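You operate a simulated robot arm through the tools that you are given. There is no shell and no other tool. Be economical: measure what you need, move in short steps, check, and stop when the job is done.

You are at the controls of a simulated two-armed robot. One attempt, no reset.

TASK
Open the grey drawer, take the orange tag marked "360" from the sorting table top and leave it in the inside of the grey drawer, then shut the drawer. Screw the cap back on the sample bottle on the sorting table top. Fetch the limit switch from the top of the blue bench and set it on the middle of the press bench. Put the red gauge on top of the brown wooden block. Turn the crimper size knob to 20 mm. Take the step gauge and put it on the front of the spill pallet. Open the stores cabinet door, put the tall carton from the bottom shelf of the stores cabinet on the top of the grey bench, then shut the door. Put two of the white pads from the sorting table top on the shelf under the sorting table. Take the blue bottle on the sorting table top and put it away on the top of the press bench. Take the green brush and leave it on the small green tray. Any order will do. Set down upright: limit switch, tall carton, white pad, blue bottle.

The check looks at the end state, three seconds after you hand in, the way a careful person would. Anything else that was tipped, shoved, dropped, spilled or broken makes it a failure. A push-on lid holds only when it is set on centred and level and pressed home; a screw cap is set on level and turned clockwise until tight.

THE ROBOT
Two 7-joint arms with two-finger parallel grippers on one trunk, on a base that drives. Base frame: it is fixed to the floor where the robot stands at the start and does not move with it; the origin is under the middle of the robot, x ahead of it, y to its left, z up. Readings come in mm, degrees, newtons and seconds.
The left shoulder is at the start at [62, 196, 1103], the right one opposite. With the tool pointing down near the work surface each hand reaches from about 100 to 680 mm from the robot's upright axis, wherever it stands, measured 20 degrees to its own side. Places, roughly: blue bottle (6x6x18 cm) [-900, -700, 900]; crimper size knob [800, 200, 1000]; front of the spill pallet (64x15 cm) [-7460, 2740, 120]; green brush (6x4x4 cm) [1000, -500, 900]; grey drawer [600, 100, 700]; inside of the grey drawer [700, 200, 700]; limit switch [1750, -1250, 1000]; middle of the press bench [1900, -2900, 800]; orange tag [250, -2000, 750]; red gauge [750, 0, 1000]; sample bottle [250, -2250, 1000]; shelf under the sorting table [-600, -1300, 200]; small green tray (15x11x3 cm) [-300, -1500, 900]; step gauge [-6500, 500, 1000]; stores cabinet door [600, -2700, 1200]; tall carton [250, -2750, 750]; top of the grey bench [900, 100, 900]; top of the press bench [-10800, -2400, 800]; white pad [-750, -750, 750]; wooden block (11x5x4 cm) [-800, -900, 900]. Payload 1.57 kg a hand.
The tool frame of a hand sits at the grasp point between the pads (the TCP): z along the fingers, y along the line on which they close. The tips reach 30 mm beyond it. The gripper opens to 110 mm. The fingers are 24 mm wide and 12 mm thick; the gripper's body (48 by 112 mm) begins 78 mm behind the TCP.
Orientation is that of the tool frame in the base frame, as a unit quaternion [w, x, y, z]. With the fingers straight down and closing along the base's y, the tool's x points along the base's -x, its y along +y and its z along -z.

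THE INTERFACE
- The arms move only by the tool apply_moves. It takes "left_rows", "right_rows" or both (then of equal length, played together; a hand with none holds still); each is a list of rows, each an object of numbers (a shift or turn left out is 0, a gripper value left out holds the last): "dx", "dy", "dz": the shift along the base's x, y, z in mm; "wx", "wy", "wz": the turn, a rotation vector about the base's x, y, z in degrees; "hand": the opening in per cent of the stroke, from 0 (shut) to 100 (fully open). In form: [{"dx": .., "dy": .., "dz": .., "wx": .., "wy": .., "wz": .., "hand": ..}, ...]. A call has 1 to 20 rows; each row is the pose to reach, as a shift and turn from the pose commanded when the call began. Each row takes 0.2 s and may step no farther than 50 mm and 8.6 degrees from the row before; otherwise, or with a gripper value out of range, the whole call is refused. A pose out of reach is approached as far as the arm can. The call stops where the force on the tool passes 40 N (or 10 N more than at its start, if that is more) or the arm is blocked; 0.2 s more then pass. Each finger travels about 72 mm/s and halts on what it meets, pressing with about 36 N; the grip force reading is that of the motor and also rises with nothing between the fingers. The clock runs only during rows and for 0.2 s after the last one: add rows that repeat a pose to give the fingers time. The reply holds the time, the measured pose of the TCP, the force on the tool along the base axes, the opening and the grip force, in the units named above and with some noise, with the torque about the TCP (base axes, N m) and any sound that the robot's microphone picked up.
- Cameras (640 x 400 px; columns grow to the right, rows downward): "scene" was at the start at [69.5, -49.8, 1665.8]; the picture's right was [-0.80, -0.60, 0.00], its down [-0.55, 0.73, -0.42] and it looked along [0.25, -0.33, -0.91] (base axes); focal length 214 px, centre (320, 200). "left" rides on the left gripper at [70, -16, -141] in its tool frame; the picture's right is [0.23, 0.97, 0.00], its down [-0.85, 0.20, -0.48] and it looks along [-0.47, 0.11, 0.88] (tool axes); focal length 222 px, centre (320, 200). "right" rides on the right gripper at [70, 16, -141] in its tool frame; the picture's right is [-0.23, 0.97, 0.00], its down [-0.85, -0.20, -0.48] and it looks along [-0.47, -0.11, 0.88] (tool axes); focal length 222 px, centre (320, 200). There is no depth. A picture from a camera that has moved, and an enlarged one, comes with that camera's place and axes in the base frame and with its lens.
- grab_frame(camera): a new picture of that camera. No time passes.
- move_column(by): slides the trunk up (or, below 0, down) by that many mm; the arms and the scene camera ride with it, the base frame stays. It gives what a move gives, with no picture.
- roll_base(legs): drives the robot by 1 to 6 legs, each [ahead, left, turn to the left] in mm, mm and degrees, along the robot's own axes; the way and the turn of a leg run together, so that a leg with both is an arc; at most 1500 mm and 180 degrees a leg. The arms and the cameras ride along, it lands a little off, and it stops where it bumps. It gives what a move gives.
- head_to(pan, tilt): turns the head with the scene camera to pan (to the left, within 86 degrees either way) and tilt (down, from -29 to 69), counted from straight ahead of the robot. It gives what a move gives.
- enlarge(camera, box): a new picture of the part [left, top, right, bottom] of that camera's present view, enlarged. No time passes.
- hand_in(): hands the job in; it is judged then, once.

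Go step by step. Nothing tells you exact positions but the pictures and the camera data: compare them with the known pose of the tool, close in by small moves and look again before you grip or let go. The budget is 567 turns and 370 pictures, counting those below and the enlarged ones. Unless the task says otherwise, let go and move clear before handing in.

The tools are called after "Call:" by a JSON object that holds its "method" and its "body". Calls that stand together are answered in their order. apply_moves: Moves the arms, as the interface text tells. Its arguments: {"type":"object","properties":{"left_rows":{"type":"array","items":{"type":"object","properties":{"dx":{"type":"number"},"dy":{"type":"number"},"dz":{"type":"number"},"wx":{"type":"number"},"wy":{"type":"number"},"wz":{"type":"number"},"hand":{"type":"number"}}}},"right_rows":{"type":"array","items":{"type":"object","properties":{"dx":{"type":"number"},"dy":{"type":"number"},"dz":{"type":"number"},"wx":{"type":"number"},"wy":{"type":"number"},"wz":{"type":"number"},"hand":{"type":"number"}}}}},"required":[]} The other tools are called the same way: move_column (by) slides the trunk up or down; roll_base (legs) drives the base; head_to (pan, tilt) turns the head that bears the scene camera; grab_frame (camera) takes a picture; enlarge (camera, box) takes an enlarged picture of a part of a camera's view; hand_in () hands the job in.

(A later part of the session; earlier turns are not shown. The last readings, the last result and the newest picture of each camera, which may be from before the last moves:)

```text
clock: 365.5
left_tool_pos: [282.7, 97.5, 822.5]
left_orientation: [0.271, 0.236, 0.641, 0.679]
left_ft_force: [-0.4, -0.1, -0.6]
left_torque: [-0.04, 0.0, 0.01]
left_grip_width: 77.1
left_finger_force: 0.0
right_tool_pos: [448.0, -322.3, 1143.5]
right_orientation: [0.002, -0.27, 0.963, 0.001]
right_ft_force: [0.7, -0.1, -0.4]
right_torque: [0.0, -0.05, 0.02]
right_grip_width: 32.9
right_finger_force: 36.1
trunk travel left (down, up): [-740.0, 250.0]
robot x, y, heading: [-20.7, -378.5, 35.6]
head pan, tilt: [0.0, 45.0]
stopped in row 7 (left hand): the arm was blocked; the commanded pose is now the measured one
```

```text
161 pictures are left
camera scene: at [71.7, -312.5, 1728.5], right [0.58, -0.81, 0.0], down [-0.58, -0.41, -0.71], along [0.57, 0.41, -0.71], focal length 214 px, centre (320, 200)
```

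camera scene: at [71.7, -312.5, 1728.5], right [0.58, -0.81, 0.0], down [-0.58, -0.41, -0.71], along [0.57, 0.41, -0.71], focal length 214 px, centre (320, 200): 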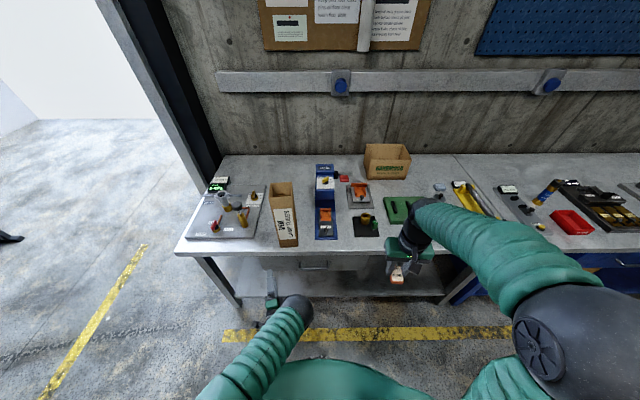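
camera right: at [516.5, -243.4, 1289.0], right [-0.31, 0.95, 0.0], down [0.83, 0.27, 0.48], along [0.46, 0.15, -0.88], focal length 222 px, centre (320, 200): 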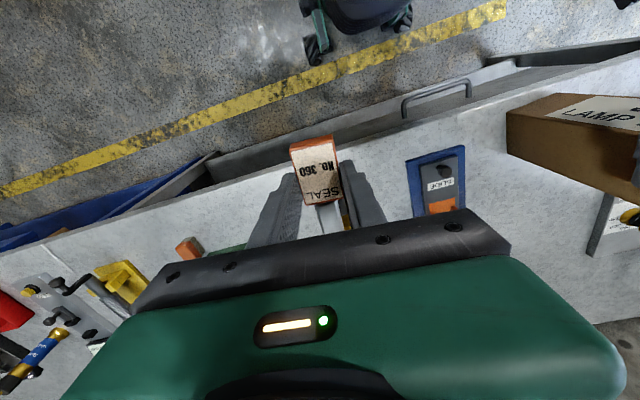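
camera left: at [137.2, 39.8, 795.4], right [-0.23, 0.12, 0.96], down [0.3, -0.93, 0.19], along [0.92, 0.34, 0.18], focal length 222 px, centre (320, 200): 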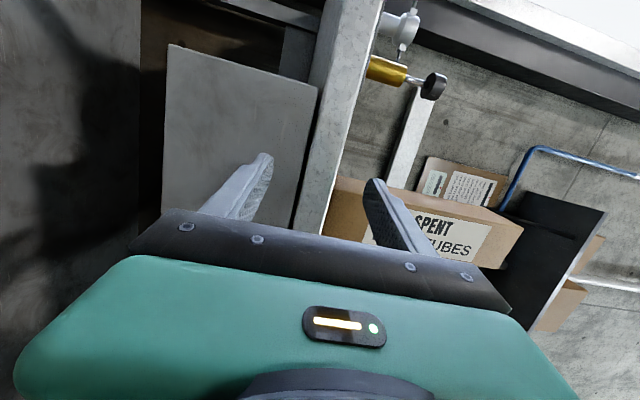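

The arm is at its limit this low; lowering the trunk 300 mm so the handle is near shoulder height.

Call:
{"method": "move_column", "body": {"by": -300}}

Call:
{"method": "apply_moves", "body": {"left_rows": [{"dz": 40, "dx": 3, "dy": -5}, {"dz": 80, "dx": 6, "dy": -10}, {"dz": 120, "dx": 9, "dy": -15, "wz": -3}, {"dz": 160, "dx": 12, "dy": -20, "wz": -6}, {"dz": 200, "dx": 15, "dy": -25, "wz": -9}, {"dz": 240, "dx": 20, "dy": -30, "wz": -11}, {"dz": 280, "dx": 25, "dy": -40, "wz": -11}]}}

Call:
{"method": "grab_frame", "body": {"camera": "left"}}

Call:
{"method": "grab_frame", "body": {"camera": "scene"}}

```text
clock: 368.5
left_tool_pos: [281.2, 96.4, 523.0]
left_orientation: [0.271, 0.237, 0.641, 0.678]
left_ft_force: [-0.4, -0.6, -0.6]
left_torque: [-0.01, 0.01, 0.03]
left_grip_width: 77.3
left_finger_force: 0.1
right_tool_pos: [449.4, -322.1, 846.3]
right_orientation: [0.001, -0.27, 0.963, 0.001]
right_ft_force: [-0.4, 0.4, -0.9]
right_torque: [-0.02, -0.05, 0.0]
right_grip_width: 32.7
right_finger_force: 36.4
trunk travel left (down, up): [-440.0, 550.0]
robot x, y, heading: [-23.4, -378.1, 35.6]
head pan, tilt: [0.0, 45.0]
```

```text
clock: 369.2
left_tool_pos: [224.7, 148.6, 606.9]
left_orientation: [0.204, 0.187, 0.663, 0.696]
left_ft_force: [0.0, -0.4, -0.6]
left_torque: [-0.02, 0.01, 0.0]
left_grip_width: 76.9
left_finger_force: 0.2
right_tool_pos: [446.4, -323.3, 851.6]
right_orientation: [0.002, -0.27, 0.963, 0.002]
right_ft_force: [0.5, -0.7, -0.6]
right_torque: [-0.02, -0.05, 0.01]
right_grip_width: 32.5
right_finger_force: 35.5
trunk travel left (down, up): [-440.0, 550.0]
robot x, y, heading: [-23.5, -378.2, 35.5]
head pan, tilt: [0.0, 45.0]
stopped in row 3 (left hand): the arm was blocked; the commanded pose is now the measured one
```

```text
160 pictures are left
camera left: at [90.3, 66.5, 583.6], right [-0.23, 0.08, 0.97], down [0.46, -0.87, 0.18], along [0.86, 0.49, 0.16], focal length 222 px, centre (320, 200)
```

left: 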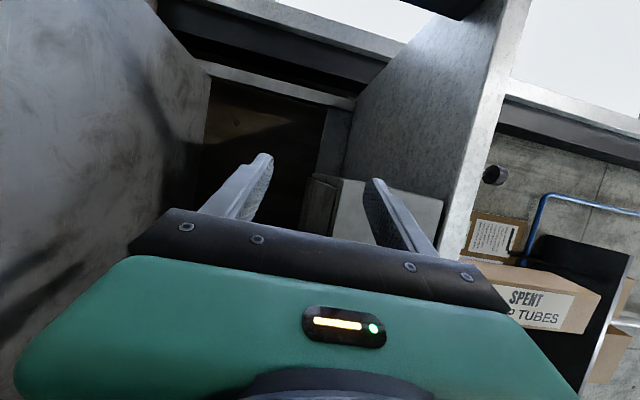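

```text
159 pictures are left
camera scene: at [70.2, -313.1, 1435.7], right [0.58, -0.81, 0.0], down [-0.58, -0.41, -0.71], along [0.57, 0.41, -0.71], focal length 214 px, centre (320, 200)
```

scene: 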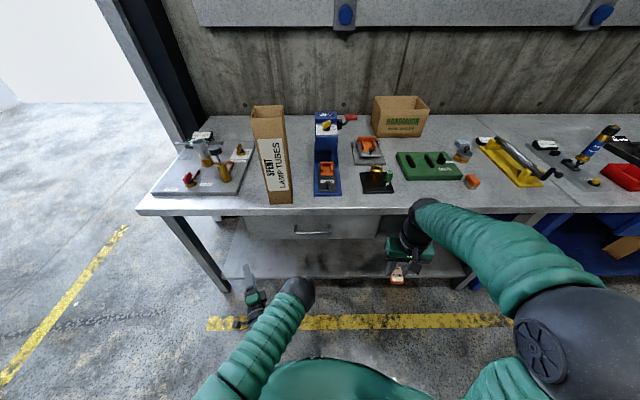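

Call:
{"method": "apply_moves", "body": {"left_rows": [{"dx": 15, "dy": -18, "dz": 10}, {"dx": 30, "dy": -36, "dz": 25, "wz": -2}, {"dx": 45, "dy": -55, "dz": 45, "wz": -4}, {"dx": 60, "dy": -74, "dz": 70, "wz": -7}, {"dx": 75, "dy": -92, "dz": 95, "wz": -10}, {"dx": 91, "dy": -110, "dz": 125, "wz": -13}, {"dx": 91, "dy": -110, "dz": 165, "wz": -16}]}}

```text
clock: 370.0
left_tool_pos: [201.7, 158.9, 638.6]
left_orientation: [0.154, 0.15, 0.675, 0.706]
left_ft_force: [-0.7, -0.9, 0.0]
left_torque: [0.0, -0.01, 0.02]
left_grip_width: 76.8
left_finger_force: 0.1
right_tool_pos: [447.8, -323.0, 851.6]
right_orientation: [0.003, -0.27, 0.963, 0.002]
right_ft_force: [-0.4, 0.5, 0.3]
right_torque: [-0.04, 0.01, -0.02]
right_grip_width: 32.7
right_finger_force: 35.7
trunk travel left (down, up): [-440.0, 550.0]
robot x, y, heading: [-22.6, -382.1, 35.6]
head pan, tilt: [0.0, 45.0]
stopped in row 3 (left hand): the arm was blocked; the commanded pose is now the measured one
```

Call:
{"method": "apply_moves", "body": {"left_rows": [{"wx": -3.4, "wy": -7.4}, {"wx": -6.9, "wy": -14.8}, {"wx": -10.3, "wy": -22.3}, {"wx": -13.7, "wy": -29.7}, {"wx": -17.2, "wy": -37.1}, {"wx": -20.6, "wy": -44.5}, {"wx": -24, "wy": -51.9}, {"wx": -27.5, "wy": -59.3}, {"wx": -30.9, "wy": -66.8}, {"wx": -34.4, "wy": -74.2}, {"wx": -37.8, "wy": -81.6}]}}

Call:
{"method": "grab_frame", "body": {"camera": "scene"}}

```text
clock: 372.4
left_tool_pos: [213.4, 168.1, 634.4]
left_orientation: [0.588, -0.393, 0.585, 0.396]
left_ft_force: [-0.4, 0.6, 0.0]
left_torque: [0.02, 0.0, -0.03]
left_grip_width: 77.0
left_finger_force: 0.0
left hand out of reach, approached as far as the arm can: row 11
right_tool_pos: [446.5, -322.2, 848.7]
right_orientation: [0.002, -0.27, 0.963, 0.0]
right_ft_force: [-0.3, 0.3, -0.5]
right_torque: [-0.07, -0.01, 0.0]
right_grip_width: 33.1
right_finger_force: 36.0
trunk travel left (down, up): [-440.0, 550.0]
robot x, y, heading: [-21.6, -374.0, 35.5]
head pan, tilt: [0.0, 45.0]
```

```text
158 pictures are left
camera scene: at [70.5, -311.2, 1432.1], right [0.58, -0.81, 0.0], down [-0.58, -0.41, -0.71], along [0.57, 0.41, -0.71], focal length 214 px, centre (320, 200)
```

scene: 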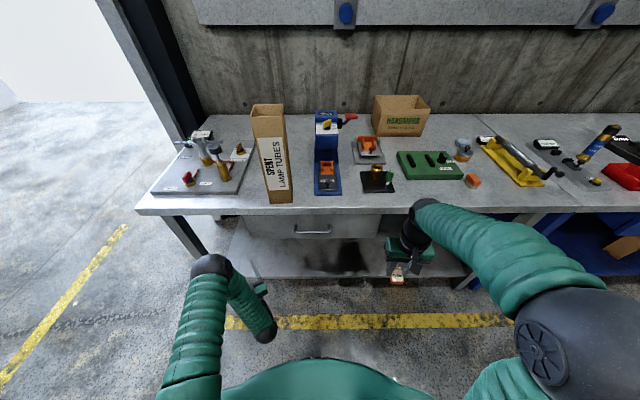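

Call:
{"method": "apply_moves", "body": {"left_rows": [{"dz": 35}, {"dz": 70, "dx": 12, "dy": -15, "wz": -5}, {"dz": 105, "dx": 30, "dy": -38, "wz": -10}, {"dz": 130, "dx": 50, "dy": -62, "wz": -15}, {"dz": 142, "dx": 70, "dy": -87, "wz": -20}, {"dz": 142, "dx": 90, "dy": -112, "wz": -25}, {"dz": 142, "dx": 103, "dy": -129, "wz": -30}]}}

```text
clock: 374.0
left_tool_pos: [326.5, 22.5, 784.5]
left_orientation: [0.669, -0.228, 0.667, 0.235]
left_ft_force: [-0.5, 1.0, -0.2]
left_torque: [-0.01, -0.02, 0.02]
left_grip_width: 76.8
left_finger_force: 0.1
left hand out of reach, approached as far as the arm can: row 7
right_tool_pos: [446.6, -324.5, 848.5]
right_orientation: [0.003, -0.27, 0.963, 0.002]
right_ft_force: [0.8, -0.2, -0.4]
right_torque: [0.0, 0.03, 0.0]
right_grip_width: 32.9
right_finger_force: 35.7
trunk travel left (down, up): [-440.0, 550.0]
robot x, y, heading: [-24.2, -381.2, 35.7]
head pan, tilt: [0.0, 45.0]
```

Call:
{"method": "apply_moves", "body": {"left_rows": [{"wx": 6.4, "wy": 5.1}, {"wx": 12.8, "wy": 10.1}, {"wx": 19.3, "wy": 15.2}, {"wx": 25.7, "wy": 20.2}, {"wx": 32.1, "wy": 25.3}, {"wx": 38.5, "wy": 30.3}, {"wx": 45, "wy": 35.4}, {"wx": 51.4, "wy": 40.5}, {"wx": 57.8, "wy": 45.5}, {"wx": 64.2, "wy": 50.6}, {"wx": 70.6, "wy": 55.6}]}}

Call:
{"method": "apply_moves", "body": {"left_rows": [{"dz": 10}, {"dz": 28}]}}

Call:
{"method": "grab_frame", "body": {"camera": "left"}}

Call:
{"method": "grab_frame", "body": {"camera": "scene"}}

```text
clock: 376.4
left_tool_pos: [328.0, 23.7, 782.4]
left_orientation: [0.309, 0.313, 0.637, 0.633]
left_ft_force: [-0.2, 0.3, 0.4]
left_torque: [-0.02, -0.01, 0.03]
left_grip_width: 76.9
left_finger_force: 0.0
right_tool_pos: [447.0, -323.4, 848.3]
right_orientation: [0.002, -0.269, 0.963, 0.001]
right_ft_force: [0.2, 0.0, 0.4]
right_torque: [-0.03, 0.02, 0.0]
right_grip_width: 32.8
right_finger_force: 36.3
trunk travel left (down, up): [-440.0, 550.0]
robot x, y, heading: [-22.3, -380.8, 35.9]
head pan, tilt: [0.0, 45.0]
```

```text
clock: 377.0
left_tool_pos: [326.2, 24.9, 809.9]
left_orientation: [0.31, 0.312, 0.637, 0.633]
left_ft_force: [0.2, -0.2, -0.7]
left_torque: [-0.01, 0.0, -0.02]
left_grip_width: 77.2
left_finger_force: 0.0
right_tool_pos: [446.3, -324.4, 847.5]
right_orientation: [0.002, -0.27, 0.963, 0.002]
right_ft_force: [0.0, 0.8, 0.3]
right_torque: [-0.01, -0.02, 0.02]
right_grip_width: 33.1
right_finger_force: 35.8
trunk travel left (down, up): [-440.0, 550.0]
robot x, y, heading: [-22.6, -379.1, 35.8]
head pan, tilt: [0.0, 45.0]
```

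```text
157 pictures are left
camera left: at [171.0, -7.1, 795.0], right [-0.13, 0.18, 0.97], down [0.15, -0.97, 0.2], along [0.98, 0.17, 0.1], focal length 222 px, centre (320, 200)
```

left: 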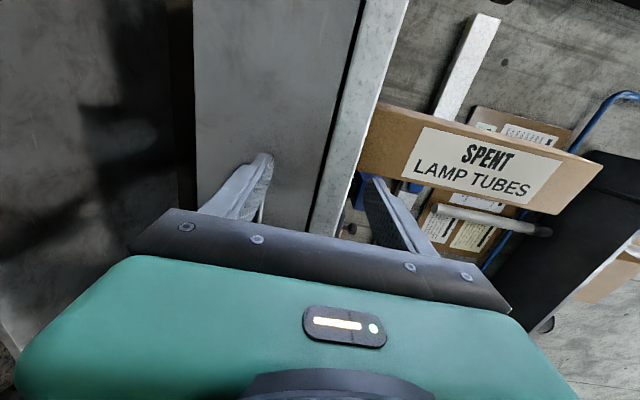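

```text
156 pictures are left
camera scene: at [70.9, -313.3, 1432.2], right [0.58, -0.81, 0.0], down [-0.58, -0.41, -0.71], along [0.57, 0.41, -0.71], focal length 214 px, centre (320, 200)
```

scene: 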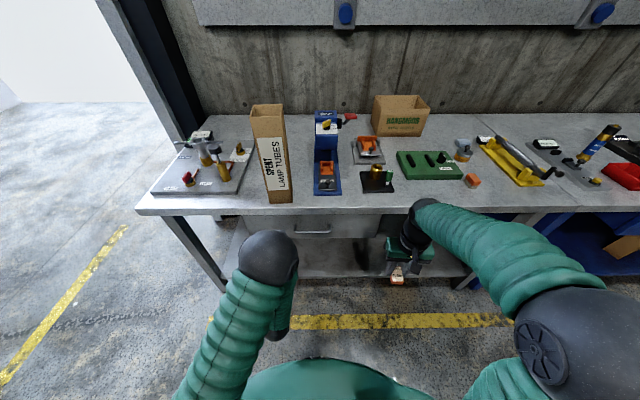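

Triangulation now puts the handle at about (486, 26, 708). I'll lower the trunk 100 mm and shift the base forward and right.

Call:
{"method": "move_column", "body": {"by": -100}}

Call:
{"method": "roll_base", "body": {"legs": [[60, -92, 0]]}}

Call:
{"method": "apply_moves", "body": {"left_rows": [{}, {}, {}]}}

Call:
{"method": "grab_frame", "body": {"camera": "left"}}

Call:
{"method": "enlarge", "body": {"camera": "scene", "box": [240, 180, 400, 300]}}

```text
clock: 378.3
left_tool_pos: [326.1, 24.5, 709.6]
left_orientation: [0.309, 0.312, 0.637, 0.633]
left_ft_force: [-0.2, -0.4, 0.2]
left_torque: [0.02, -0.01, 0.03]
left_grip_width: 77.0
left_finger_force: 0.0
right_tool_pos: [447.7, -323.5, 748.4]
right_orientation: [0.002, -0.27, 0.963, 0.001]
right_ft_force: [-0.6, 0.3, 0.1]
right_torque: [-0.03, -0.02, 0.02]
right_grip_width: 32.6
right_finger_force: 35.6
trunk travel left (down, up): [-340.0, 650.0]
robot x, y, heading: [-21.1, -380.5, 35.5]
head pan, tilt: [0.0, 45.0]
```

```text
clock: 379.5
left_tool_pos: [427.6, -13.2, 708.6]
left_orientation: [0.311, 0.312, 0.638, 0.632]
left_ft_force: [-0.8, -1.0, -0.3]
left_torque: [0.01, 0.0, 0.01]
left_grip_width: 76.9
left_finger_force: 0.1
right_tool_pos: [547.2, -360.7, 749.1]
right_orientation: [0.002, -0.268, 0.963, 0.0]
right_ft_force: [0.6, -0.3, -0.6]
right_torque: [-0.01, -0.01, -0.02]
right_grip_width: 32.7
right_finger_force: 36.2
trunk travel left (down, up): [-340.0, 650.0]
robot x, y, heading: [81.4, -417.9, 35.7]
head pan, tilt: [0.0, 45.0]
```

```text
clock: 380.3
left_tool_pos: [430.5, -17.7, 710.1]
left_orientation: [0.309, 0.313, 0.636, 0.633]
left_ft_force: [-0.3, -1.1, -0.1]
left_torque: [-0.04, 0.03, 0.05]
left_grip_width: 77.2
left_finger_force: 0.2
right_tool_pos: [551.7, -365.8, 747.1]
right_orientation: [0.001, -0.269, 0.963, 0.004]
right_ft_force: [0.3, 0.0, -0.5]
right_torque: [0.02, 0.04, 0.01]
right_grip_width: 33.0
right_finger_force: 35.5
trunk travel left (down, up): [-340.0, 650.0]
robot x, y, heading: [81.3, -416.0, 35.9]
head pan, tilt: [0.0, 45.0]
```

```text
155 pictures are left
camera left: at [275.0, -49.5, 695.8], right [-0.13, 0.18, 0.97], down [0.15, -0.97, 0.2], along [0.98, 0.17, 0.1], focal length 222 px, centre (320, 200)
```

left: 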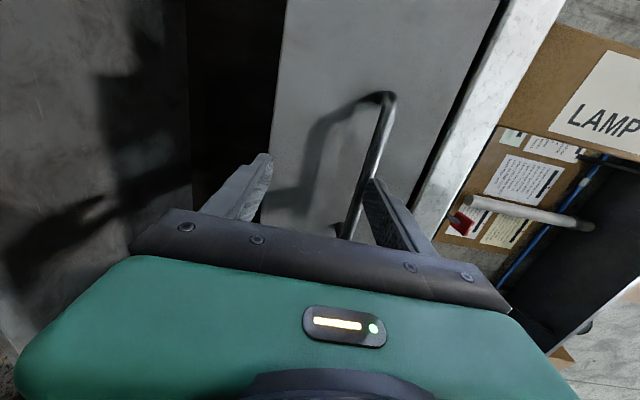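

```text
3.33 times, centred on (320, 240) of scene
camera zoom: at [175.5, -355.4, 1332.1], right [0.58, -0.81, 0.0], down [-0.58, -0.41, -0.71], along [0.57, 0.41, -0.71], focal length 715 px, centre (320, 67)
```

zoom: 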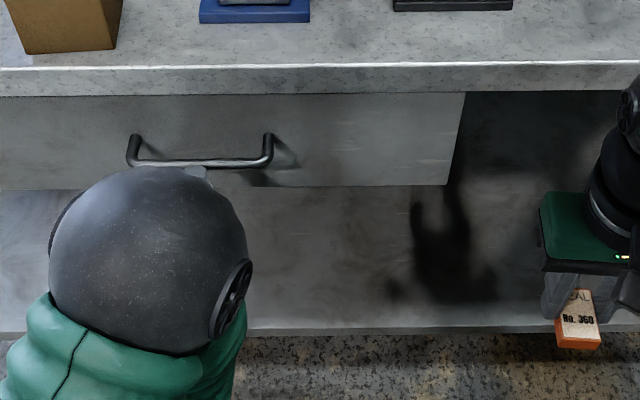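

Call:
{"method": "apply_moves", "body": {"left_rows": [{"dx": -16, "dy": -12}, {"dx": -32, "dy": -23}, {"dx": -32, "dy": -23, "dz": 25}, {"dx": -32, "dy": -23, "dz": 50}]}}

Call:
{"method": "grab_frame", "body": {"camera": "left"}}

```text
clock: 381.3
left_tool_pos: [427.8, -32.4, 744.4]
left_orientation: [0.309, 0.313, 0.637, 0.633]
left_ft_force: [0.3, -0.2, 0.5]
left_torque: [0.0, -0.01, -0.01]
left_grip_width: 77.2
left_finger_force: 0.0
left hand out of reach, approached as far as the arm can: row 2, 3, 4
right_tool_pos: [549.5, -363.6, 747.5]
right_orientation: [0.002, -0.27, 0.963, 0.003]
right_ft_force: [-0.5, 0.5, -0.7]
right_torque: [0.0, 0.01, 0.03]
right_grip_width: 32.6
right_finger_force: 35.6
trunk travel left (down, up): [-340.0, 650.0]
robot x, y, heading: [84.0, -412.4, 35.8]
head pan, tilt: [0.0, 45.0]
```

```text
153 pictures are left
camera left: at [272.3, -64.5, 729.6], right [-0.13, 0.18, 0.97], down [0.15, -0.97, 0.2], along [0.98, 0.17, 0.1], focal length 222 px, centre (320, 200)
```

left: 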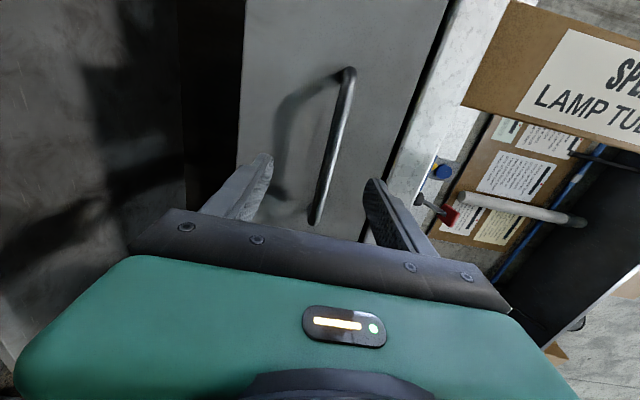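

Call:
{"method": "apply_moves", "body": {"left_rows": [{"dx": 12, "dy": 9, "dz": 8}, {"dx": 24, "dy": 18, "dz": 8}, {"dx": 36, "dy": 26, "dz": 8}, {"dx": 36, "dy": 26, "dz": 8}]}}

Call:
{"method": "grab_frame", "body": {"camera": "left"}}

```text
clock: 382.3
left_tool_pos: [465.4, -7.8, 753.4]
left_orientation: [0.309, 0.315, 0.636, 0.633]
left_ft_force: [-0.6, -0.2, -0.5]
left_torque: [0.03, -0.05, -0.03]
left_grip_width: 76.9
left_finger_force: 0.0
right_tool_pos: [550.7, -364.2, 748.7]
right_orientation: [0.003, -0.269, 0.963, 0.003]
right_ft_force: [0.7, -0.1, -0.4]
right_torque: [0.03, 0.02, 0.01]
right_grip_width: 32.8
right_finger_force: 35.9
trunk travel left (down, up): [-340.0, 650.0]
robot x, y, heading: [80.1, -419.5, 35.6]
head pan, tilt: [0.0, 45.0]
```

```text
152 pictures are left
camera left: at [310.1, -38.9, 738.6], right [-0.13, 0.18, 0.97], down [0.15, -0.97, 0.2], along [0.98, 0.17, 0.1], focal length 222 px, centre (320, 200)
```

left: 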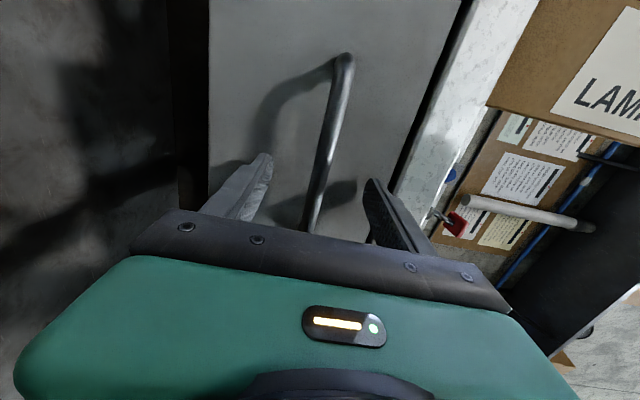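

Call:
{"method": "apply_moves", "body": {"left_rows": [{"hand": 0}, {"hand": 0}, {"hand": 0}, {"hand": 0}, {"hand": 0}]}}

```text
clock: 383.5
left_tool_pos: [465.7, -8.0, 750.4]
left_orientation: [0.309, 0.315, 0.638, 0.631]
left_ft_force: [-4.0, -4.9, -20.5]
left_torque: [-0.27, -0.05, 0.25]
left_grip_width: 11.9
left_finger_force: 28.6
right_tool_pos: [549.5, -364.0, 747.4]
right_orientation: [0.002, -0.269, 0.963, 0.002]
right_ft_force: [0.8, -0.2, -0.8]
right_torque: [0.0, 0.0, -0.03]
right_grip_width: 32.8
right_finger_force: 35.7
trunk travel left (down, up): [-340.0, 650.0]
robot x, y, heading: [77.3, -417.5, 35.9]
head pan, tilt: [0.0, 45.0]
```

The handle is gripped. Pulling the drawer out by driving back.

Call:
{"method": "apply_moves", "body": {"left_rows": [{"dz": -5}]}}

Call:
{"method": "roll_base", "body": {"legs": [[-80, 0, 0], [-80, 0, 0], [-80, 0, 0]]}}

Call:
{"method": "apply_moves", "body": {"left_rows": [{}, {}, {}]}}

Call:
{"method": "grab_frame", "body": {"camera": "scene"}}

```text
clock: 383.9
left_tool_pos: [465.2, -6.7, 749.2]
left_orientation: [0.311, 0.312, 0.635, 0.635]
left_ft_force: [0.0, 1.1, -4.6]
left_torque: [-0.09, 0.0, -0.74]
left_grip_width: 11.7
left_finger_force: 29.4
right_tool_pos: [549.0, -363.0, 746.8]
right_orientation: [0.002, -0.269, 0.963, 0.002]
right_ft_force: [-0.5, 0.4, 0.7]
right_torque: [0.0, 0.02, 0.0]
right_grip_width: 32.5
right_finger_force: 36.1
trunk travel left (down, up): [-340.0, 650.0]
robot x, y, heading: [81.4, -418.0, 35.6]
head pan, tilt: [0.0, 45.0]
```

```text
clock: 386.3
left_tool_pos: [268.9, -150.5, 750.8]
left_orientation: [0.311, 0.313, 0.636, 0.633]
left_ft_force: [10.9, -13.8, 13.2]
left_torque: [-0.21, -0.24, -0.05]
left_grip_width: 11.8
left_finger_force: 28.7
right_tool_pos: [352.6, -505.2, 749.9]
right_orientation: [0.003, -0.27, 0.963, 0.004]
right_ft_force: [0.6, 0.1, -1.2]
right_torque: [0.03, 0.0, 0.01]
right_grip_width: 32.5
right_finger_force: 35.8
trunk travel left (down, up): [-340.0, 650.0]
robot x, y, heading: [-121.7, -555.4, 35.8]
head pan, tilt: [0.0, 45.0]
```

```text
clock: 387.1
left_tool_pos: [268.8, -150.4, 750.5]
left_orientation: [0.311, 0.315, 0.635, 0.633]
left_ft_force: [8.7, -8.3, 11.3]
left_torque: [-0.05, -0.13, -0.78]
left_grip_width: 11.8
left_finger_force: 29.4
right_tool_pos: [353.3, -505.1, 747.9]
right_orientation: [0.002, -0.269, 0.963, 0.003]
right_ft_force: [0.0, -0.6, -0.9]
right_torque: [0.02, 0.01, 0.03]
right_grip_width: 32.8
right_finger_force: 35.8
trunk travel left (down, up): [-340.0, 650.0]
robot x, y, heading: [-116.9, -559.9, 35.6]
head pan, tilt: [0.0, 45.0]
```

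```text
151 pictures are left
camera scene: at [-22.1, -496.7, 1332.4], right [0.58, -0.81, 0.0], down [-0.58, -0.41, -0.71], along [0.57, 0.41, -0.71], focal length 214 px, centre (320, 200)
```

scene: 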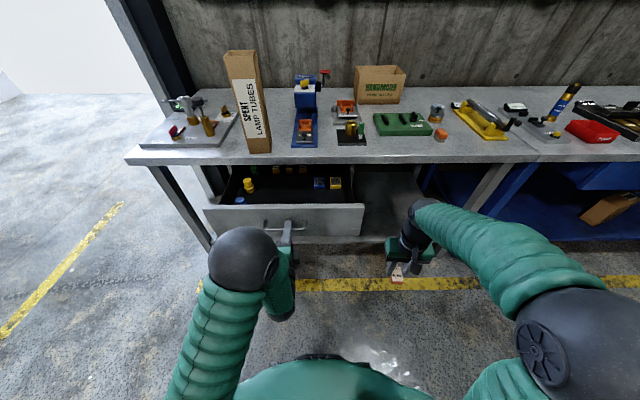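

The drawer slid open about 240 mm. Enlarging its inside.

Call:
{"method": "enlarge", "body": {"camera": "scene", "box": [190, 140, 400, 280]}}

```text
2.86 times, centred on (295, 210) of scene
camera zoom: at [-22.1, -496.7, 1332.4], right [0.58, -0.81, 0.0], down [-0.58, -0.41, -0.71], along [0.57, 0.41, -0.71], focal length 613 px, centre (391, 171)
```

zoom: 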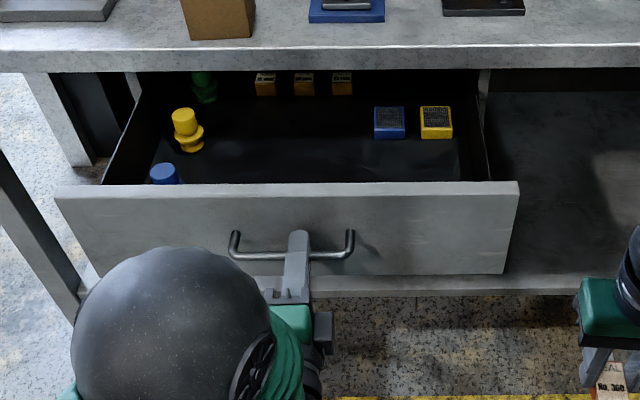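

I'll let go of the handle, back off slightly, lift the left hand and swing it out to the left, then drive in so the right hand can reach into the drawer.

Call:
{"method": "apply_moves", "body": {"left_rows": [{"hand": 50}, {"hand": 50}, {"hand": 50}]}}

Call:
{"method": "roll_base", "body": {"legs": [[-80, 0, 0]]}}

Call:
{"method": "apply_moves", "body": {"left_rows": [{"dz": 40}, {"dz": 80}, {"dz": 120}, {"dz": 160, "dx": -12, "dy": 16}, {"dz": 190, "dx": -30, "dy": 40}, {"dz": 200, "dx": -55, "dy": 75}, {"dz": 200, "dx": -80, "dy": 110}, {"dz": 200, "dx": -105, "dy": 145}, {"dz": 200, "dx": -115, "dy": 158}]}}

Call:
{"method": "grab_frame", "body": {"camera": "scene"}}

```text
clock: 387.9
left_tool_pos: [267.2, -147.0, 749.3]
left_orientation: [0.311, 0.312, 0.636, 0.633]
left_ft_force: [-1.0, 0.6, 0.2]
left_torque: [0.0, -0.02, 0.0]
left_grip_width: 54.8
left_finger_force: 0.1
right_tool_pos: [352.6, -502.1, 747.7]
right_orientation: [0.003, -0.27, 0.963, 0.001]
right_ft_force: [0.1, -0.6, 0.5]
right_torque: [-0.01, -0.03, 0.01]
right_grip_width: 32.7
right_finger_force: 35.6
trunk travel left (down, up): [-340.0, 650.0]
robot x, y, heading: [-114.5, -557.7, 35.4]
head pan, tilt: [0.0, 45.0]
```

```text
clock: 388.9
left_tool_pos: [201.9, -195.4, 749.5]
left_orientation: [0.311, 0.313, 0.636, 0.633]
left_ft_force: [-0.9, 0.6, 0.3]
left_torque: [0.01, 0.0, 0.05]
left_grip_width: 54.8
left_finger_force: 0.0
right_tool_pos: [286.0, -549.0, 748.9]
right_orientation: [0.003, -0.27, 0.963, 0.001]
right_ft_force: [0.0, -0.5, 0.6]
right_torque: [-0.02, -0.03, 0.02]
right_grip_width: 32.4
right_finger_force: 36.1
trunk travel left (down, up): [-340.0, 650.0]
robot x, y, heading: [-180.1, -604.0, 35.9]
head pan, tilt: [0.0, 45.0]
```

```text
clock: 390.9
left_tool_pos: [172.5, -156.5, 939.3]
left_orientation: [0.31, 0.312, 0.637, 0.633]
left_ft_force: [-0.8, 0.1, 0.4]
left_torque: [0.0, 0.02, 0.02]
left_grip_width: 54.9
left_finger_force: 0.1
left hand out of reach, approached as far as the arm can: row 6, 7, 8, 9
right_tool_pos: [286.6, -550.4, 749.6]
right_orientation: [0.003, -0.27, 0.963, 0.002]
right_ft_force: [0.1, -0.2, -0.3]
right_torque: [-0.02, 0.02, 0.02]
right_grip_width: 33.0
right_finger_force: 35.7
trunk travel left (down, up): [-340.0, 650.0]
robot x, y, heading: [-181.1, -605.6, 36.0]
head pan, tilt: [0.0, 45.0]
```

```text
149 pictures are left
camera scene: at [-88.7, -539.5, 1332.2], right [0.58, -0.81, 0.0], down [-0.58, -0.41, -0.71], along [0.57, 0.41, -0.71], focal length 214 px, centre (320, 200)
```

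scene: 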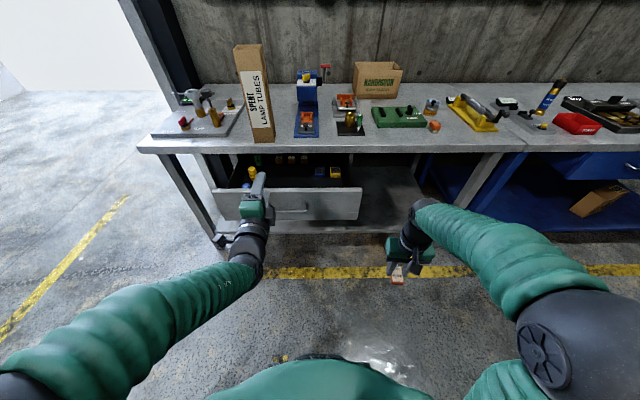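

Call:
{"method": "move_column", "body": {"by": 260}}

Call:
{"method": "roll_base", "body": {"legs": [[0, 100, 0], [270, 0, 0]]}}

Call:
{"method": "head_to", "body": {"pan": 0, "tilt": 58}}

Call:
{"method": "grab_frame", "body": {"camera": "scene"}}

Call:
{"method": "grab_frame", "body": {"camera": "right"}}

```text
clock: 393.6
left_tool_pos: [172.9, -157.3, 1199.9]
left_orientation: [0.311, 0.313, 0.636, 0.634]
left_ft_force: [-0.5, 0.4, -0.5]
left_torque: [-0.01, -0.01, 0.01]
left_grip_width: 54.9
left_finger_force: 0.2
right_tool_pos: [287.2, -550.0, 1008.9]
right_orientation: [0.003, -0.27, 0.963, 0.002]
right_ft_force: [-0.6, 0.5, 0.4]
right_torque: [0.01, -0.04, 0.03]
right_grip_width: 32.8
right_finger_force: 36.4
trunk travel left (down, up): [-600.0, 390.0]
robot x, y, heading: [-180.1, -605.1, 35.9]
head pan, tilt: [0.0, 45.0]
```

```text
clock: 396.2
left_tool_pos: [341.2, 67.4, 1200.4]
left_orientation: [0.31, 0.318, 0.634, 0.633]
left_ft_force: [0.0, -1.3, 0.3]
left_torque: [0.0, 0.01, 0.03]
left_grip_width: 55.0
left_finger_force: 0.1
right_tool_pos: [451.1, -324.9, 1008.0]
right_orientation: [0.002, -0.267, 0.964, 0.006]
right_ft_force: [0.3, 1.0, -0.3]
right_torque: [0.02, -0.01, -0.02]
right_grip_width: 32.9
right_finger_force: 36.3
trunk travel left (down, up): [-600.0, 390.0]
robot x, y, heading: [-20.4, -370.0, 35.6]
head pan, tilt: [0.0, 45.0]
```

```text
clock: 397.0
left_tool_pos: [339.8, 71.3, 1198.7]
left_orientation: [0.311, 0.316, 0.635, 0.632]
left_ft_force: [-0.1, -0.6, 0.1]
left_torque: [0.01, -0.01, 0.0]
left_grip_width: 55.0
left_finger_force: 0.0
right_tool_pos: [450.6, -321.5, 1007.6]
right_orientation: [0.003, -0.267, 0.964, 0.003]
right_ft_force: [0.7, -0.6, -0.1]
right_torque: [0.01, 0.03, 0.01]
right_grip_width: 33.0
right_finger_force: 35.8
trunk travel left (down, up): [-600.0, 390.0]
robot x, y, heading: [-21.2, -368.8, 35.6]
head pan, tilt: [0.0, 58.0]
```

```text
148 pictures are left
camera scene: at [66.4, -315.9, 1575.0], right [0.58, -0.81, 0.0], down [-0.69, -0.49, -0.53], along [0.43, 0.31, -0.85], focal length 214 px, centre (320, 200)
```

scene: 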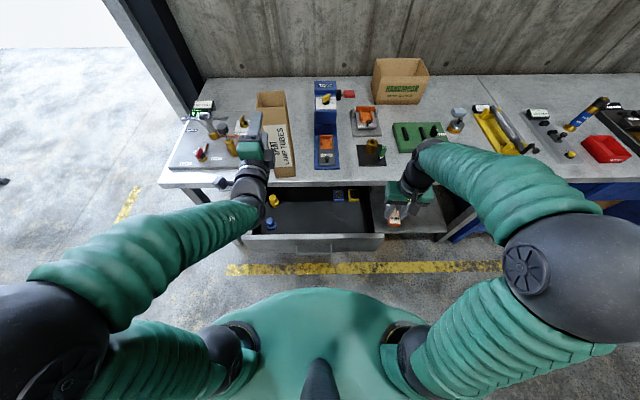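

```text
147 pictures are left
camera right: at [380.9, -343.5, 1148.1], right [-0.31, 0.95, 0.01], down [0.83, 0.26, 0.48], along [0.46, 0.15, -0.88], focal length 222 px, centre (320, 200)
```

right: 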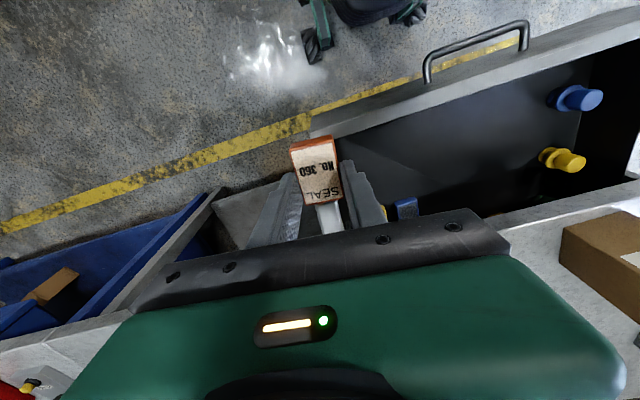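

Call:
{"method": "apply_moves", "body": {"right_rows": [{"dy": 42}, {"dy": 84}, {"dy": 126, "dz": -10}, {"dx": 1, "dy": 168, "dz": -30}, {"dx": 1, "dy": 168, "dz": -75}, {"dx": 1, "dy": 168, "dz": -120}, {"dx": 1, "dy": 168, "dz": -160}]}}

Call:
{"method": "grab_frame", "body": {"camera": "right"}}

Call:
{"method": "enlarge", "body": {"camera": "scene", "box": [230, 140, 440, 260]}}

```text
clock: 398.6
left_tool_pos: [336.2, 76.7, 1198.7]
left_orientation: [0.312, 0.314, 0.636, 0.632]
left_ft_force: [-0.4, -0.2, -0.1]
left_torque: [0.0, 0.01, -0.02]
left_grip_width: 54.9
left_finger_force: 0.1
right_tool_pos: [450.2, -142.5, 845.7]
right_orientation: [0.003, -0.267, 0.964, 0.001]
right_ft_force: [-0.3, -0.8, -0.1]
right_torque: [-0.03, 0.05, 0.01]
right_grip_width: 33.0
right_finger_force: 36.1
trunk travel left (down, up): [-600.0, 390.0]
robot x, y, heading: [-18.6, -366.6, 35.2]
head pan, tilt: [0.0, 58.0]
```

```text
146 pictures are left
camera right: at [380.1, -165.9, 986.1], right [-0.31, 0.95, 0.0], down [0.83, 0.27, 0.48], along [0.46, 0.15, -0.87], focal length 222 px, centre (320, 200)
```

right: 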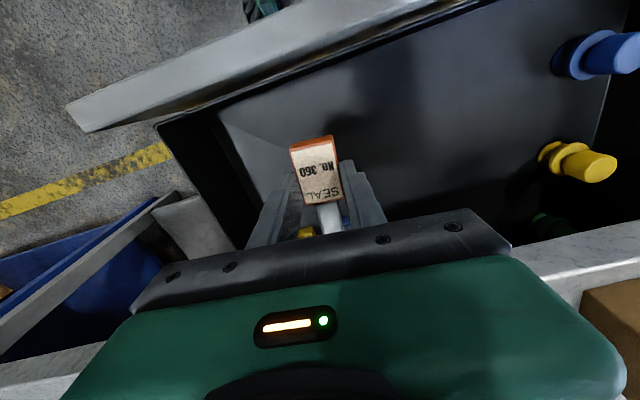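

```text
3.05 times, centred on (335, 200) of scene
camera zoom: at [64.0, -309.7, 1574.9], right [0.58, -0.81, 0.0], down [-0.69, -0.49, -0.53], along [0.43, 0.31, -0.85], focal length 654 px, centre (274, 200)
```

zoom: 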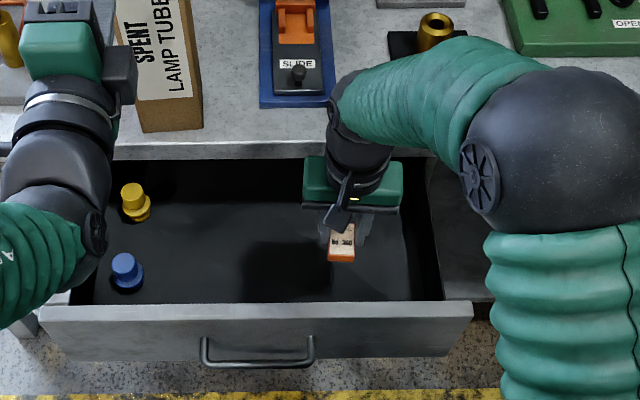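

Call:
{"method": "apply_moves", "body": {"right_rows": [{"dx": -10, "dy": -7, "dz": -40}, {"dx": -10, "dy": -7, "dz": -75}, {"dx": -10, "dy": -7, "dz": -88}, {"dx": -10, "dy": -7, "dz": -95}, {"dx": -10, "dy": -7, "dz": -101}, {"dx": -10, "dy": -7, "dz": -107}]}}

Call:
{"method": "grab_frame", "body": {"camera": "right"}}

```text
clock: 400.0
left_tool_pos: [334.9, 76.2, 1198.5]
left_orientation: [0.312, 0.314, 0.635, 0.633]
left_ft_force: [0.0, 0.4, 0.8]
left_torque: [0.0, 0.02, -0.02]
left_grip_width: 55.0
left_finger_force: 0.0
right_tool_pos: [438.7, -156.3, 742.5]
right_orientation: [0.004, -0.268, 0.964, 0.002]
right_ft_force: [0.2, -0.3, -0.2]
right_torque: [0.03, 0.01, 0.01]
right_grip_width: 32.4
right_finger_force: 35.9
trunk travel left (down, up): [-600.0, 390.0]
robot x, y, heading: [-19.6, -368.5, 35.4]
head pan, tilt: [0.0, 58.0]
```

```text
144 pictures are left
camera right: at [368.6, -178.2, 882.3], right [-0.31, 0.95, 0.0], down [0.83, 0.27, 0.49], along [0.46, 0.15, -0.87], focal length 222 px, centre (320, 200)
```

right: 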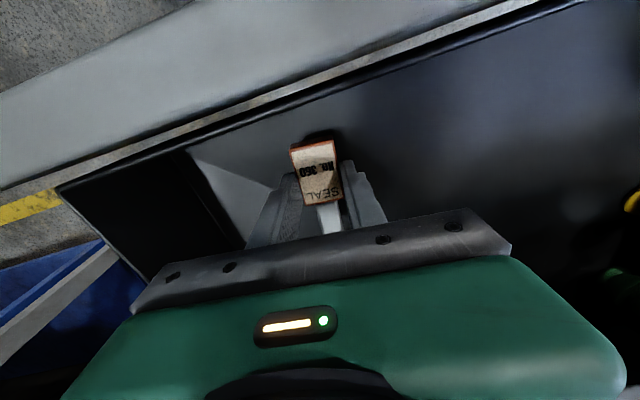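

Call:
{"method": "apply_moves", "body": {"right_rows": [{"dz": -5}, {"dz": -9}, {"dz": -13}, {"dz": -17}, {"dz": -21}]}}

```text
clock: 401.2
left_tool_pos: [335.7, 76.9, 1198.9]
left_orientation: [0.312, 0.315, 0.635, 0.632]
left_ft_force: [-1.1, 0.6, -0.3]
left_torque: [-0.03, -0.01, 0.01]
left_grip_width: 54.6
left_finger_force: 0.1
right_tool_pos: [437.4, -155.7, 720.7]
right_orientation: [0.004, -0.267, 0.964, 0.002]
right_ft_force: [0.2, 0.2, -0.9]
right_torque: [0.0, -0.03, 0.0]
right_grip_width: 32.8
right_finger_force: 36.1
trunk travel left (down, up): [-600.0, 390.0]
robot x, y, heading: [-25.1, -369.7, 35.3]
head pan, tilt: [0.0, 58.0]
```

Call:
{"method": "apply_moves", "body": {"right_rows": [{"dz": -4}, {"dz": -8}, {"dz": -12}, {"dz": -16}, {"dz": -20}]}}

Call:
{"method": "grab_frame", "body": {"camera": "right"}}

```text
clock: 402.2
left_tool_pos: [334.4, 76.0, 1197.8]
left_orientation: [0.312, 0.313, 0.636, 0.633]
left_ft_force: [0.0, 0.1, -1.0]
left_torque: [-0.01, 0.0, 0.02]
left_grip_width: 55.0
left_finger_force: 0.0
right_tool_pos: [441.3, -152.9, 709.6]
right_orientation: [0.008, -0.267, 0.964, 0.004]
right_ft_force: [0.4, -0.7, 22.7]
right_torque: [-0.5, 0.26, 0.08]
right_grip_width: 32.9
right_finger_force: 36.5
trunk travel left (down, up): [-600.0, 390.0]
robot x, y, heading: [-19.9, -369.9, 35.4]
head pan, tilt: [0.0, 58.0]
stopped in row 4 (right hand): the force on the tool passed its limit at 44 N (the readings are from after the stop); the commanded pose is now the measured one
```

```text
143 pictures are left
camera right: at [369.8, -176.9, 849.5], right [-0.31, 0.95, 0.01], down [0.83, 0.26, 0.49], along [0.47, 0.16, -0.87], focal length 222 px, centre (320, 200)
```

right: 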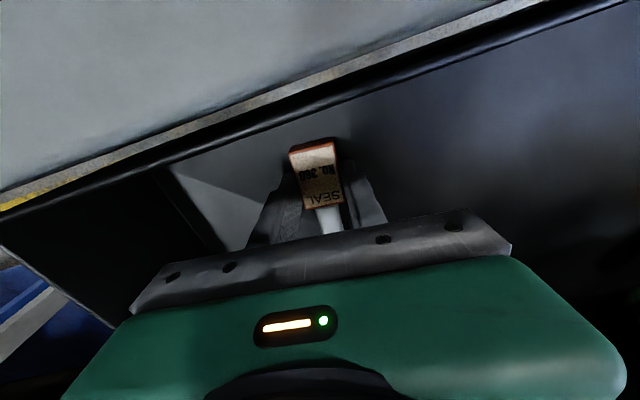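

Contact with the drawer floor. Release the tag and lift out.

Call:
{"method": "apply_moves", "body": {"right_rows": [{"dz": 1, "hand": 40}, {"dz": 1, "hand": 48}, {"dz": 1, "hand": 48}, {"dz": 30, "hand": 48}, {"dz": 75}, {"dz": 120}, {"dz": 165}, {"dz": 210}, {"dz": 255}, {"dz": 300}]}}

Call:
{"method": "grab_frame", "body": {"camera": "right"}}

```text
clock: 404.4
left_tool_pos: [334.5, 74.7, 1199.3]
left_orientation: [0.312, 0.314, 0.636, 0.632]
left_ft_force: [0.0, 1.1, 0.4]
left_torque: [0.04, -0.06, 0.01]
left_grip_width: 54.9
left_finger_force: 0.1
right_tool_pos: [438.6, -154.4, 1012.3]
right_orientation: [0.006, -0.267, 0.964, 0.002]
right_ft_force: [0.8, -0.1, -0.2]
right_torque: [0.03, -0.02, -0.01]
right_grip_width: 52.3
right_finger_force: 0.1
trunk travel left (down, up): [-600.0, 390.0]
robot x, y, heading: [-19.8, -369.9, 35.2]
head pan, tilt: [0.0, 58.0]
```

```text
142 pictures are left
camera right: at [368.6, -177.8, 1150.8], right [-0.31, 0.95, 0.01], down [0.83, 0.27, 0.49], along [0.46, 0.15, -0.87], focal length 222 px, centre (320, 200)
```

right: 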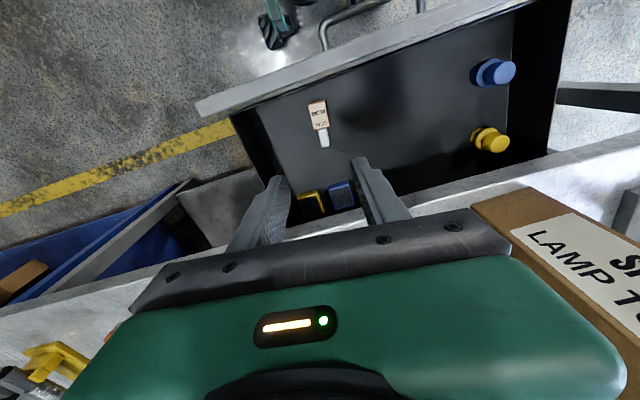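

The tag lies in the drawer. To close it: back off, lower the trunk, and push the drawer front with the closed left hand by driving forward.

Call:
{"method": "roll_base", "body": {"legs": [[-300, 0, 0]]}}

Call:
{"method": "move_column", "body": {"by": -260}}

Call:
{"method": "apply_moves", "body": {"left_rows": [{"dz": -35, "hand": 0}, {"dz": -75, "hand": 0}, {"dz": -115}, {"dz": -155}, {"dz": -190}]}}

Call:
{"method": "head_to", "body": {"pan": 0, "tilt": 45}}

Call:
{"method": "grab_frame", "body": {"camera": "scene"}}

```text
clock: 406.4
left_tool_pos: [91.1, -98.5, 1197.1]
left_orientation: [0.313, 0.315, 0.636, 0.631]
left_ft_force: [0.3, -0.7, -0.4]
left_torque: [0.01, 0.0, 0.0]
left_grip_width: 55.0
left_finger_force: 0.0
right_tool_pos: [194.6, -329.8, 1009.9]
right_orientation: [0.005, -0.266, 0.964, 0.002]
right_ft_force: [0.8, 0.3, -0.2]
right_torque: [0.0, 0.0, -0.01]
right_grip_width: 53.0
right_finger_force: 0.0
trunk travel left (down, up): [-600.0, 390.0]
robot x, y, heading: [-264.2, -542.8, 35.2]
head pan, tilt: [0.0, 58.0]
```

```text
clock: 409.1
left_tool_pos: [88.2, -101.1, 939.8]
left_orientation: [0.314, 0.315, 0.635, 0.632]
left_ft_force: [-0.8, 0.3, 0.2]
left_torque: [0.01, 0.01, -0.04]
left_grip_width: 55.0
left_finger_force: 0.1
right_tool_pos: [193.3, -331.3, 749.9]
right_orientation: [0.006, -0.265, 0.964, 0.003]
right_ft_force: [-0.1, -0.1, -0.1]
right_torque: [0.01, 0.01, -0.01]
right_grip_width: 52.8
right_finger_force: 0.1
trunk travel left (down, up): [-340.0, 650.0]
robot x, y, heading: [-267.6, -542.2, 35.3]
head pan, tilt: [0.0, 58.0]
```

```text
clock: 410.3
left_tool_pos: [88.5, -103.6, 752.4]
left_orientation: [0.314, 0.315, 0.633, 0.634]
left_ft_force: [0.2, -0.5, 0.4]
left_torque: [0.01, 0.0, 0.07]
left_grip_width: 0.2
left_finger_force: 21.1
left hand out of reach, approached as far as the arm can: row 2, 3
right_tool_pos: [192.8, -334.4, 751.4]
right_orientation: [0.006, -0.266, 0.964, 0.005]
right_ft_force: [0.6, -0.6, 0.2]
right_torque: [0.01, 0.01, -0.02]
right_grip_width: 52.9
right_finger_force: 0.1
trunk travel left (down, up): [-340.0, 650.0]
robot x, y, heading: [-269.6, -546.1, 35.5]
head pan, tilt: [0.0, 58.0]
```

```text
clock: 411.1
left_tool_pos: [89.3, -101.4, 750.4]
left_orientation: [0.315, 0.314, 0.636, 0.631]
left_ft_force: [0.3, -0.7, 0.3]
left_torque: [0.02, 0.02, 0.0]
left_grip_width: 0.0
left_finger_force: 21.0
right_tool_pos: [193.6, -331.0, 749.6]
right_orientation: [0.006, -0.265, 0.964, 0.003]
right_ft_force: [-0.8, -0.2, -0.6]
right_torque: [0.01, -0.04, 0.0]
right_grip_width: 52.7
right_finger_force: 0.0
trunk travel left (down, up): [-340.0, 650.0]
robot x, y, heading: [-267.4, -541.6, 35.3]
head pan, tilt: [0.0, 45.0]
```

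```text
141 pictures are left
camera scene: at [-173.7, -479.6, 1332.0], right [0.58, -0.82, 0.0], down [-0.58, -0.41, -0.7], along [0.58, 0.41, -0.71], focal length 214 px, centre (320, 200)
```

scene: 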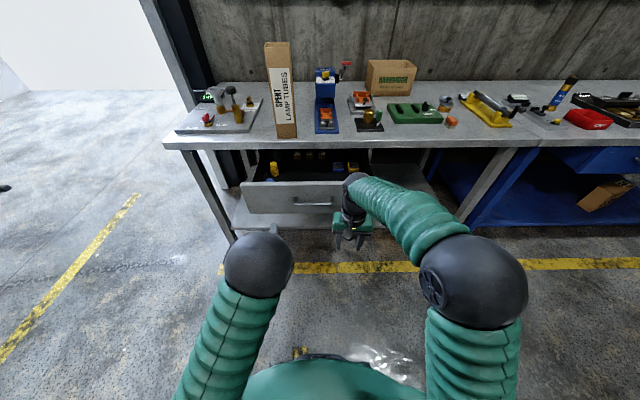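

Call:
{"method": "apply_moves", "body": {"right_rows": [{"dz": 45}, {"dz": 90}, {"dz": 135}, {"dz": 180}, {"dz": 225}, {"dz": 270}, {"dz": 300}]}}

Call:
{"method": "roll_base", "body": {"legs": [[320, 0, 0]]}}

Call:
{"method": "apply_moves", "body": {"left_rows": [{}, {}]}}

Call:
{"method": "grab_frame", "body": {"camera": "scene"}}

```text
clock: 412.7
left_tool_pos: [87.6, -102.8, 750.4]
left_orientation: [0.314, 0.315, 0.634, 0.633]
left_ft_force: [0.7, -0.4, 0.9]
left_torque: [0.01, -0.01, 0.01]
left_grip_width: 0.0
left_finger_force: 21.4
right_tool_pos: [182.5, -343.9, 1031.3]
right_orientation: [0.007, -0.265, 0.964, 0.004]
right_ft_force: [0.0, 0.4, 0.3]
right_torque: [0.03, -0.02, 0.05]
right_grip_width: 52.8
right_finger_force: 0.0
right hand out of reach, approached as far as the arm can: row 7
trunk travel left (down, up): [-340.0, 650.0]
robot x, y, heading: [-268.0, -543.1, 35.4]
head pan, tilt: [0.0, 45.0]
```

```text
clock: 414.8
left_tool_pos: [351.8, 86.8, 748.5]
left_orientation: [0.312, 0.314, 0.636, 0.632]
left_ft_force: [0.1, 0.6, 0.3]
left_torque: [0.04, 0.02, 0.01]
left_grip_width: 0.1
left_finger_force: 21.1
right_tool_pos: [448.9, -152.1, 1029.7]
right_orientation: [0.006, -0.267, 0.964, 0.004]
right_ft_force: [1.4, 0.7, 0.7]
right_torque: [-0.02, 0.02, 0.01]
right_grip_width: 52.9
right_finger_force: 0.0
trunk travel left (down, up): [-340.0, 650.0]
robot x, y, heading: [-4.0, -361.6, 35.4]
head pan, tilt: [0.0, 45.0]
```

```text
clock: 415.4
left_tool_pos: [351.5, 86.6, 750.5]
left_orientation: [0.313, 0.314, 0.635, 0.632]
left_ft_force: [1.1, 0.5, 0.1]
left_torque: [-0.02, 0.0, -0.03]
left_grip_width: 0.0
left_finger_force: 21.0
right_tool_pos: [446.4, -153.8, 1031.7]
right_orientation: [0.007, -0.267, 0.964, 0.004]
right_ft_force: [-0.3, -0.3, 0.5]
right_torque: [-0.02, -0.02, -0.01]
right_grip_width: 53.0
right_finger_force: 0.0
trunk travel left (down, up): [-340.0, 650.0]
robot x, y, heading: [-5.3, -359.2, 35.2]
head pan, tilt: [0.0, 45.0]
```

```text
140 pictures are left
camera scene: at [90.2, -291.5, 1332.1], right [0.58, -0.81, 0.0], down [-0.58, -0.41, -0.71], along [0.57, 0.41, -0.71], focal length 214 px, centre (320, 200)
```

scene: 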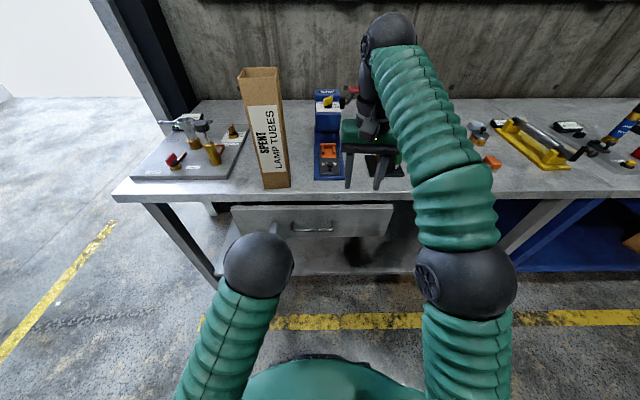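

Call:
{"method": "roll_base", "body": {"legs": [[70, 0, 0]]}}

Call:
{"method": "apply_moves", "body": {"left_rows": [{}, {}]}}

Call:
{"method": "enlarge", "body": {"camera": "scene", "box": [200, 170, 420, 300]}}

```text
clock: 416.4
left_tool_pos: [388.2, 113.3, 750.2]
left_orientation: [0.314, 0.314, 0.635, 0.632]
left_ft_force: [-0.3, -0.8, 0.2]
left_torque: [-0.01, 0.01, -0.01]
left_grip_width: 0.2
left_finger_force: 21.4
right_tool_pos: [490.2, -122.9, 1028.7]
right_orientation: [0.005, -0.268, 0.964, 0.001]
right_ft_force: [-0.6, 0.2, 0.0]
right_torque: [-0.03, 0.0, 0.0]
right_grip_width: 52.7
right_finger_force: 0.0
trunk travel left (down, up): [-340.0, 650.0]
robot x, y, heading: [37.1, -328.1, 35.5]
head pan, tilt: [0.0, 45.0]
stopped in leg 1: the force on the tool passed its limit at 166 N (the readings are from after the stop); the commanded pose is now the measured one
```

```text
clock: 417.0
left_tool_pos: [388.8, 113.3, 750.7]
left_orientation: [0.313, 0.315, 0.635, 0.632]
left_ft_force: [0.4, 0.1, 0.0]
left_torque: [0.0, 0.0, 0.02]
left_grip_width: 0.2
left_finger_force: 21.1
right_tool_pos: [488.9, -124.2, 1029.0]
right_orientation: [0.005, -0.267, 0.964, 0.002]
right_ft_force: [0.3, -0.4, -0.1]
right_torque: [0.02, -0.01, 0.0]
right_grip_width: 52.8
right_finger_force: 0.0
trunk travel left (down, up): [-340.0, 650.0]
robot x, y, heading: [33.7, -324.0, 35.7]
head pan, tilt: [0.0, 45.0]
```

```text
2.91 times, centred on (310, 235) of scene
camera zoom: at [132.1, -261.5, 1332.1], right [0.58, -0.81, 0.0], down [-0.58, -0.41, -0.71], along [0.57, 0.41, -0.71], focal length 624 px, centre (349, 98)
```

zoom: 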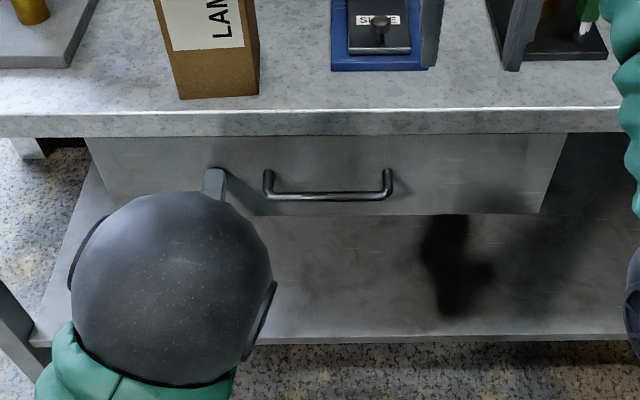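

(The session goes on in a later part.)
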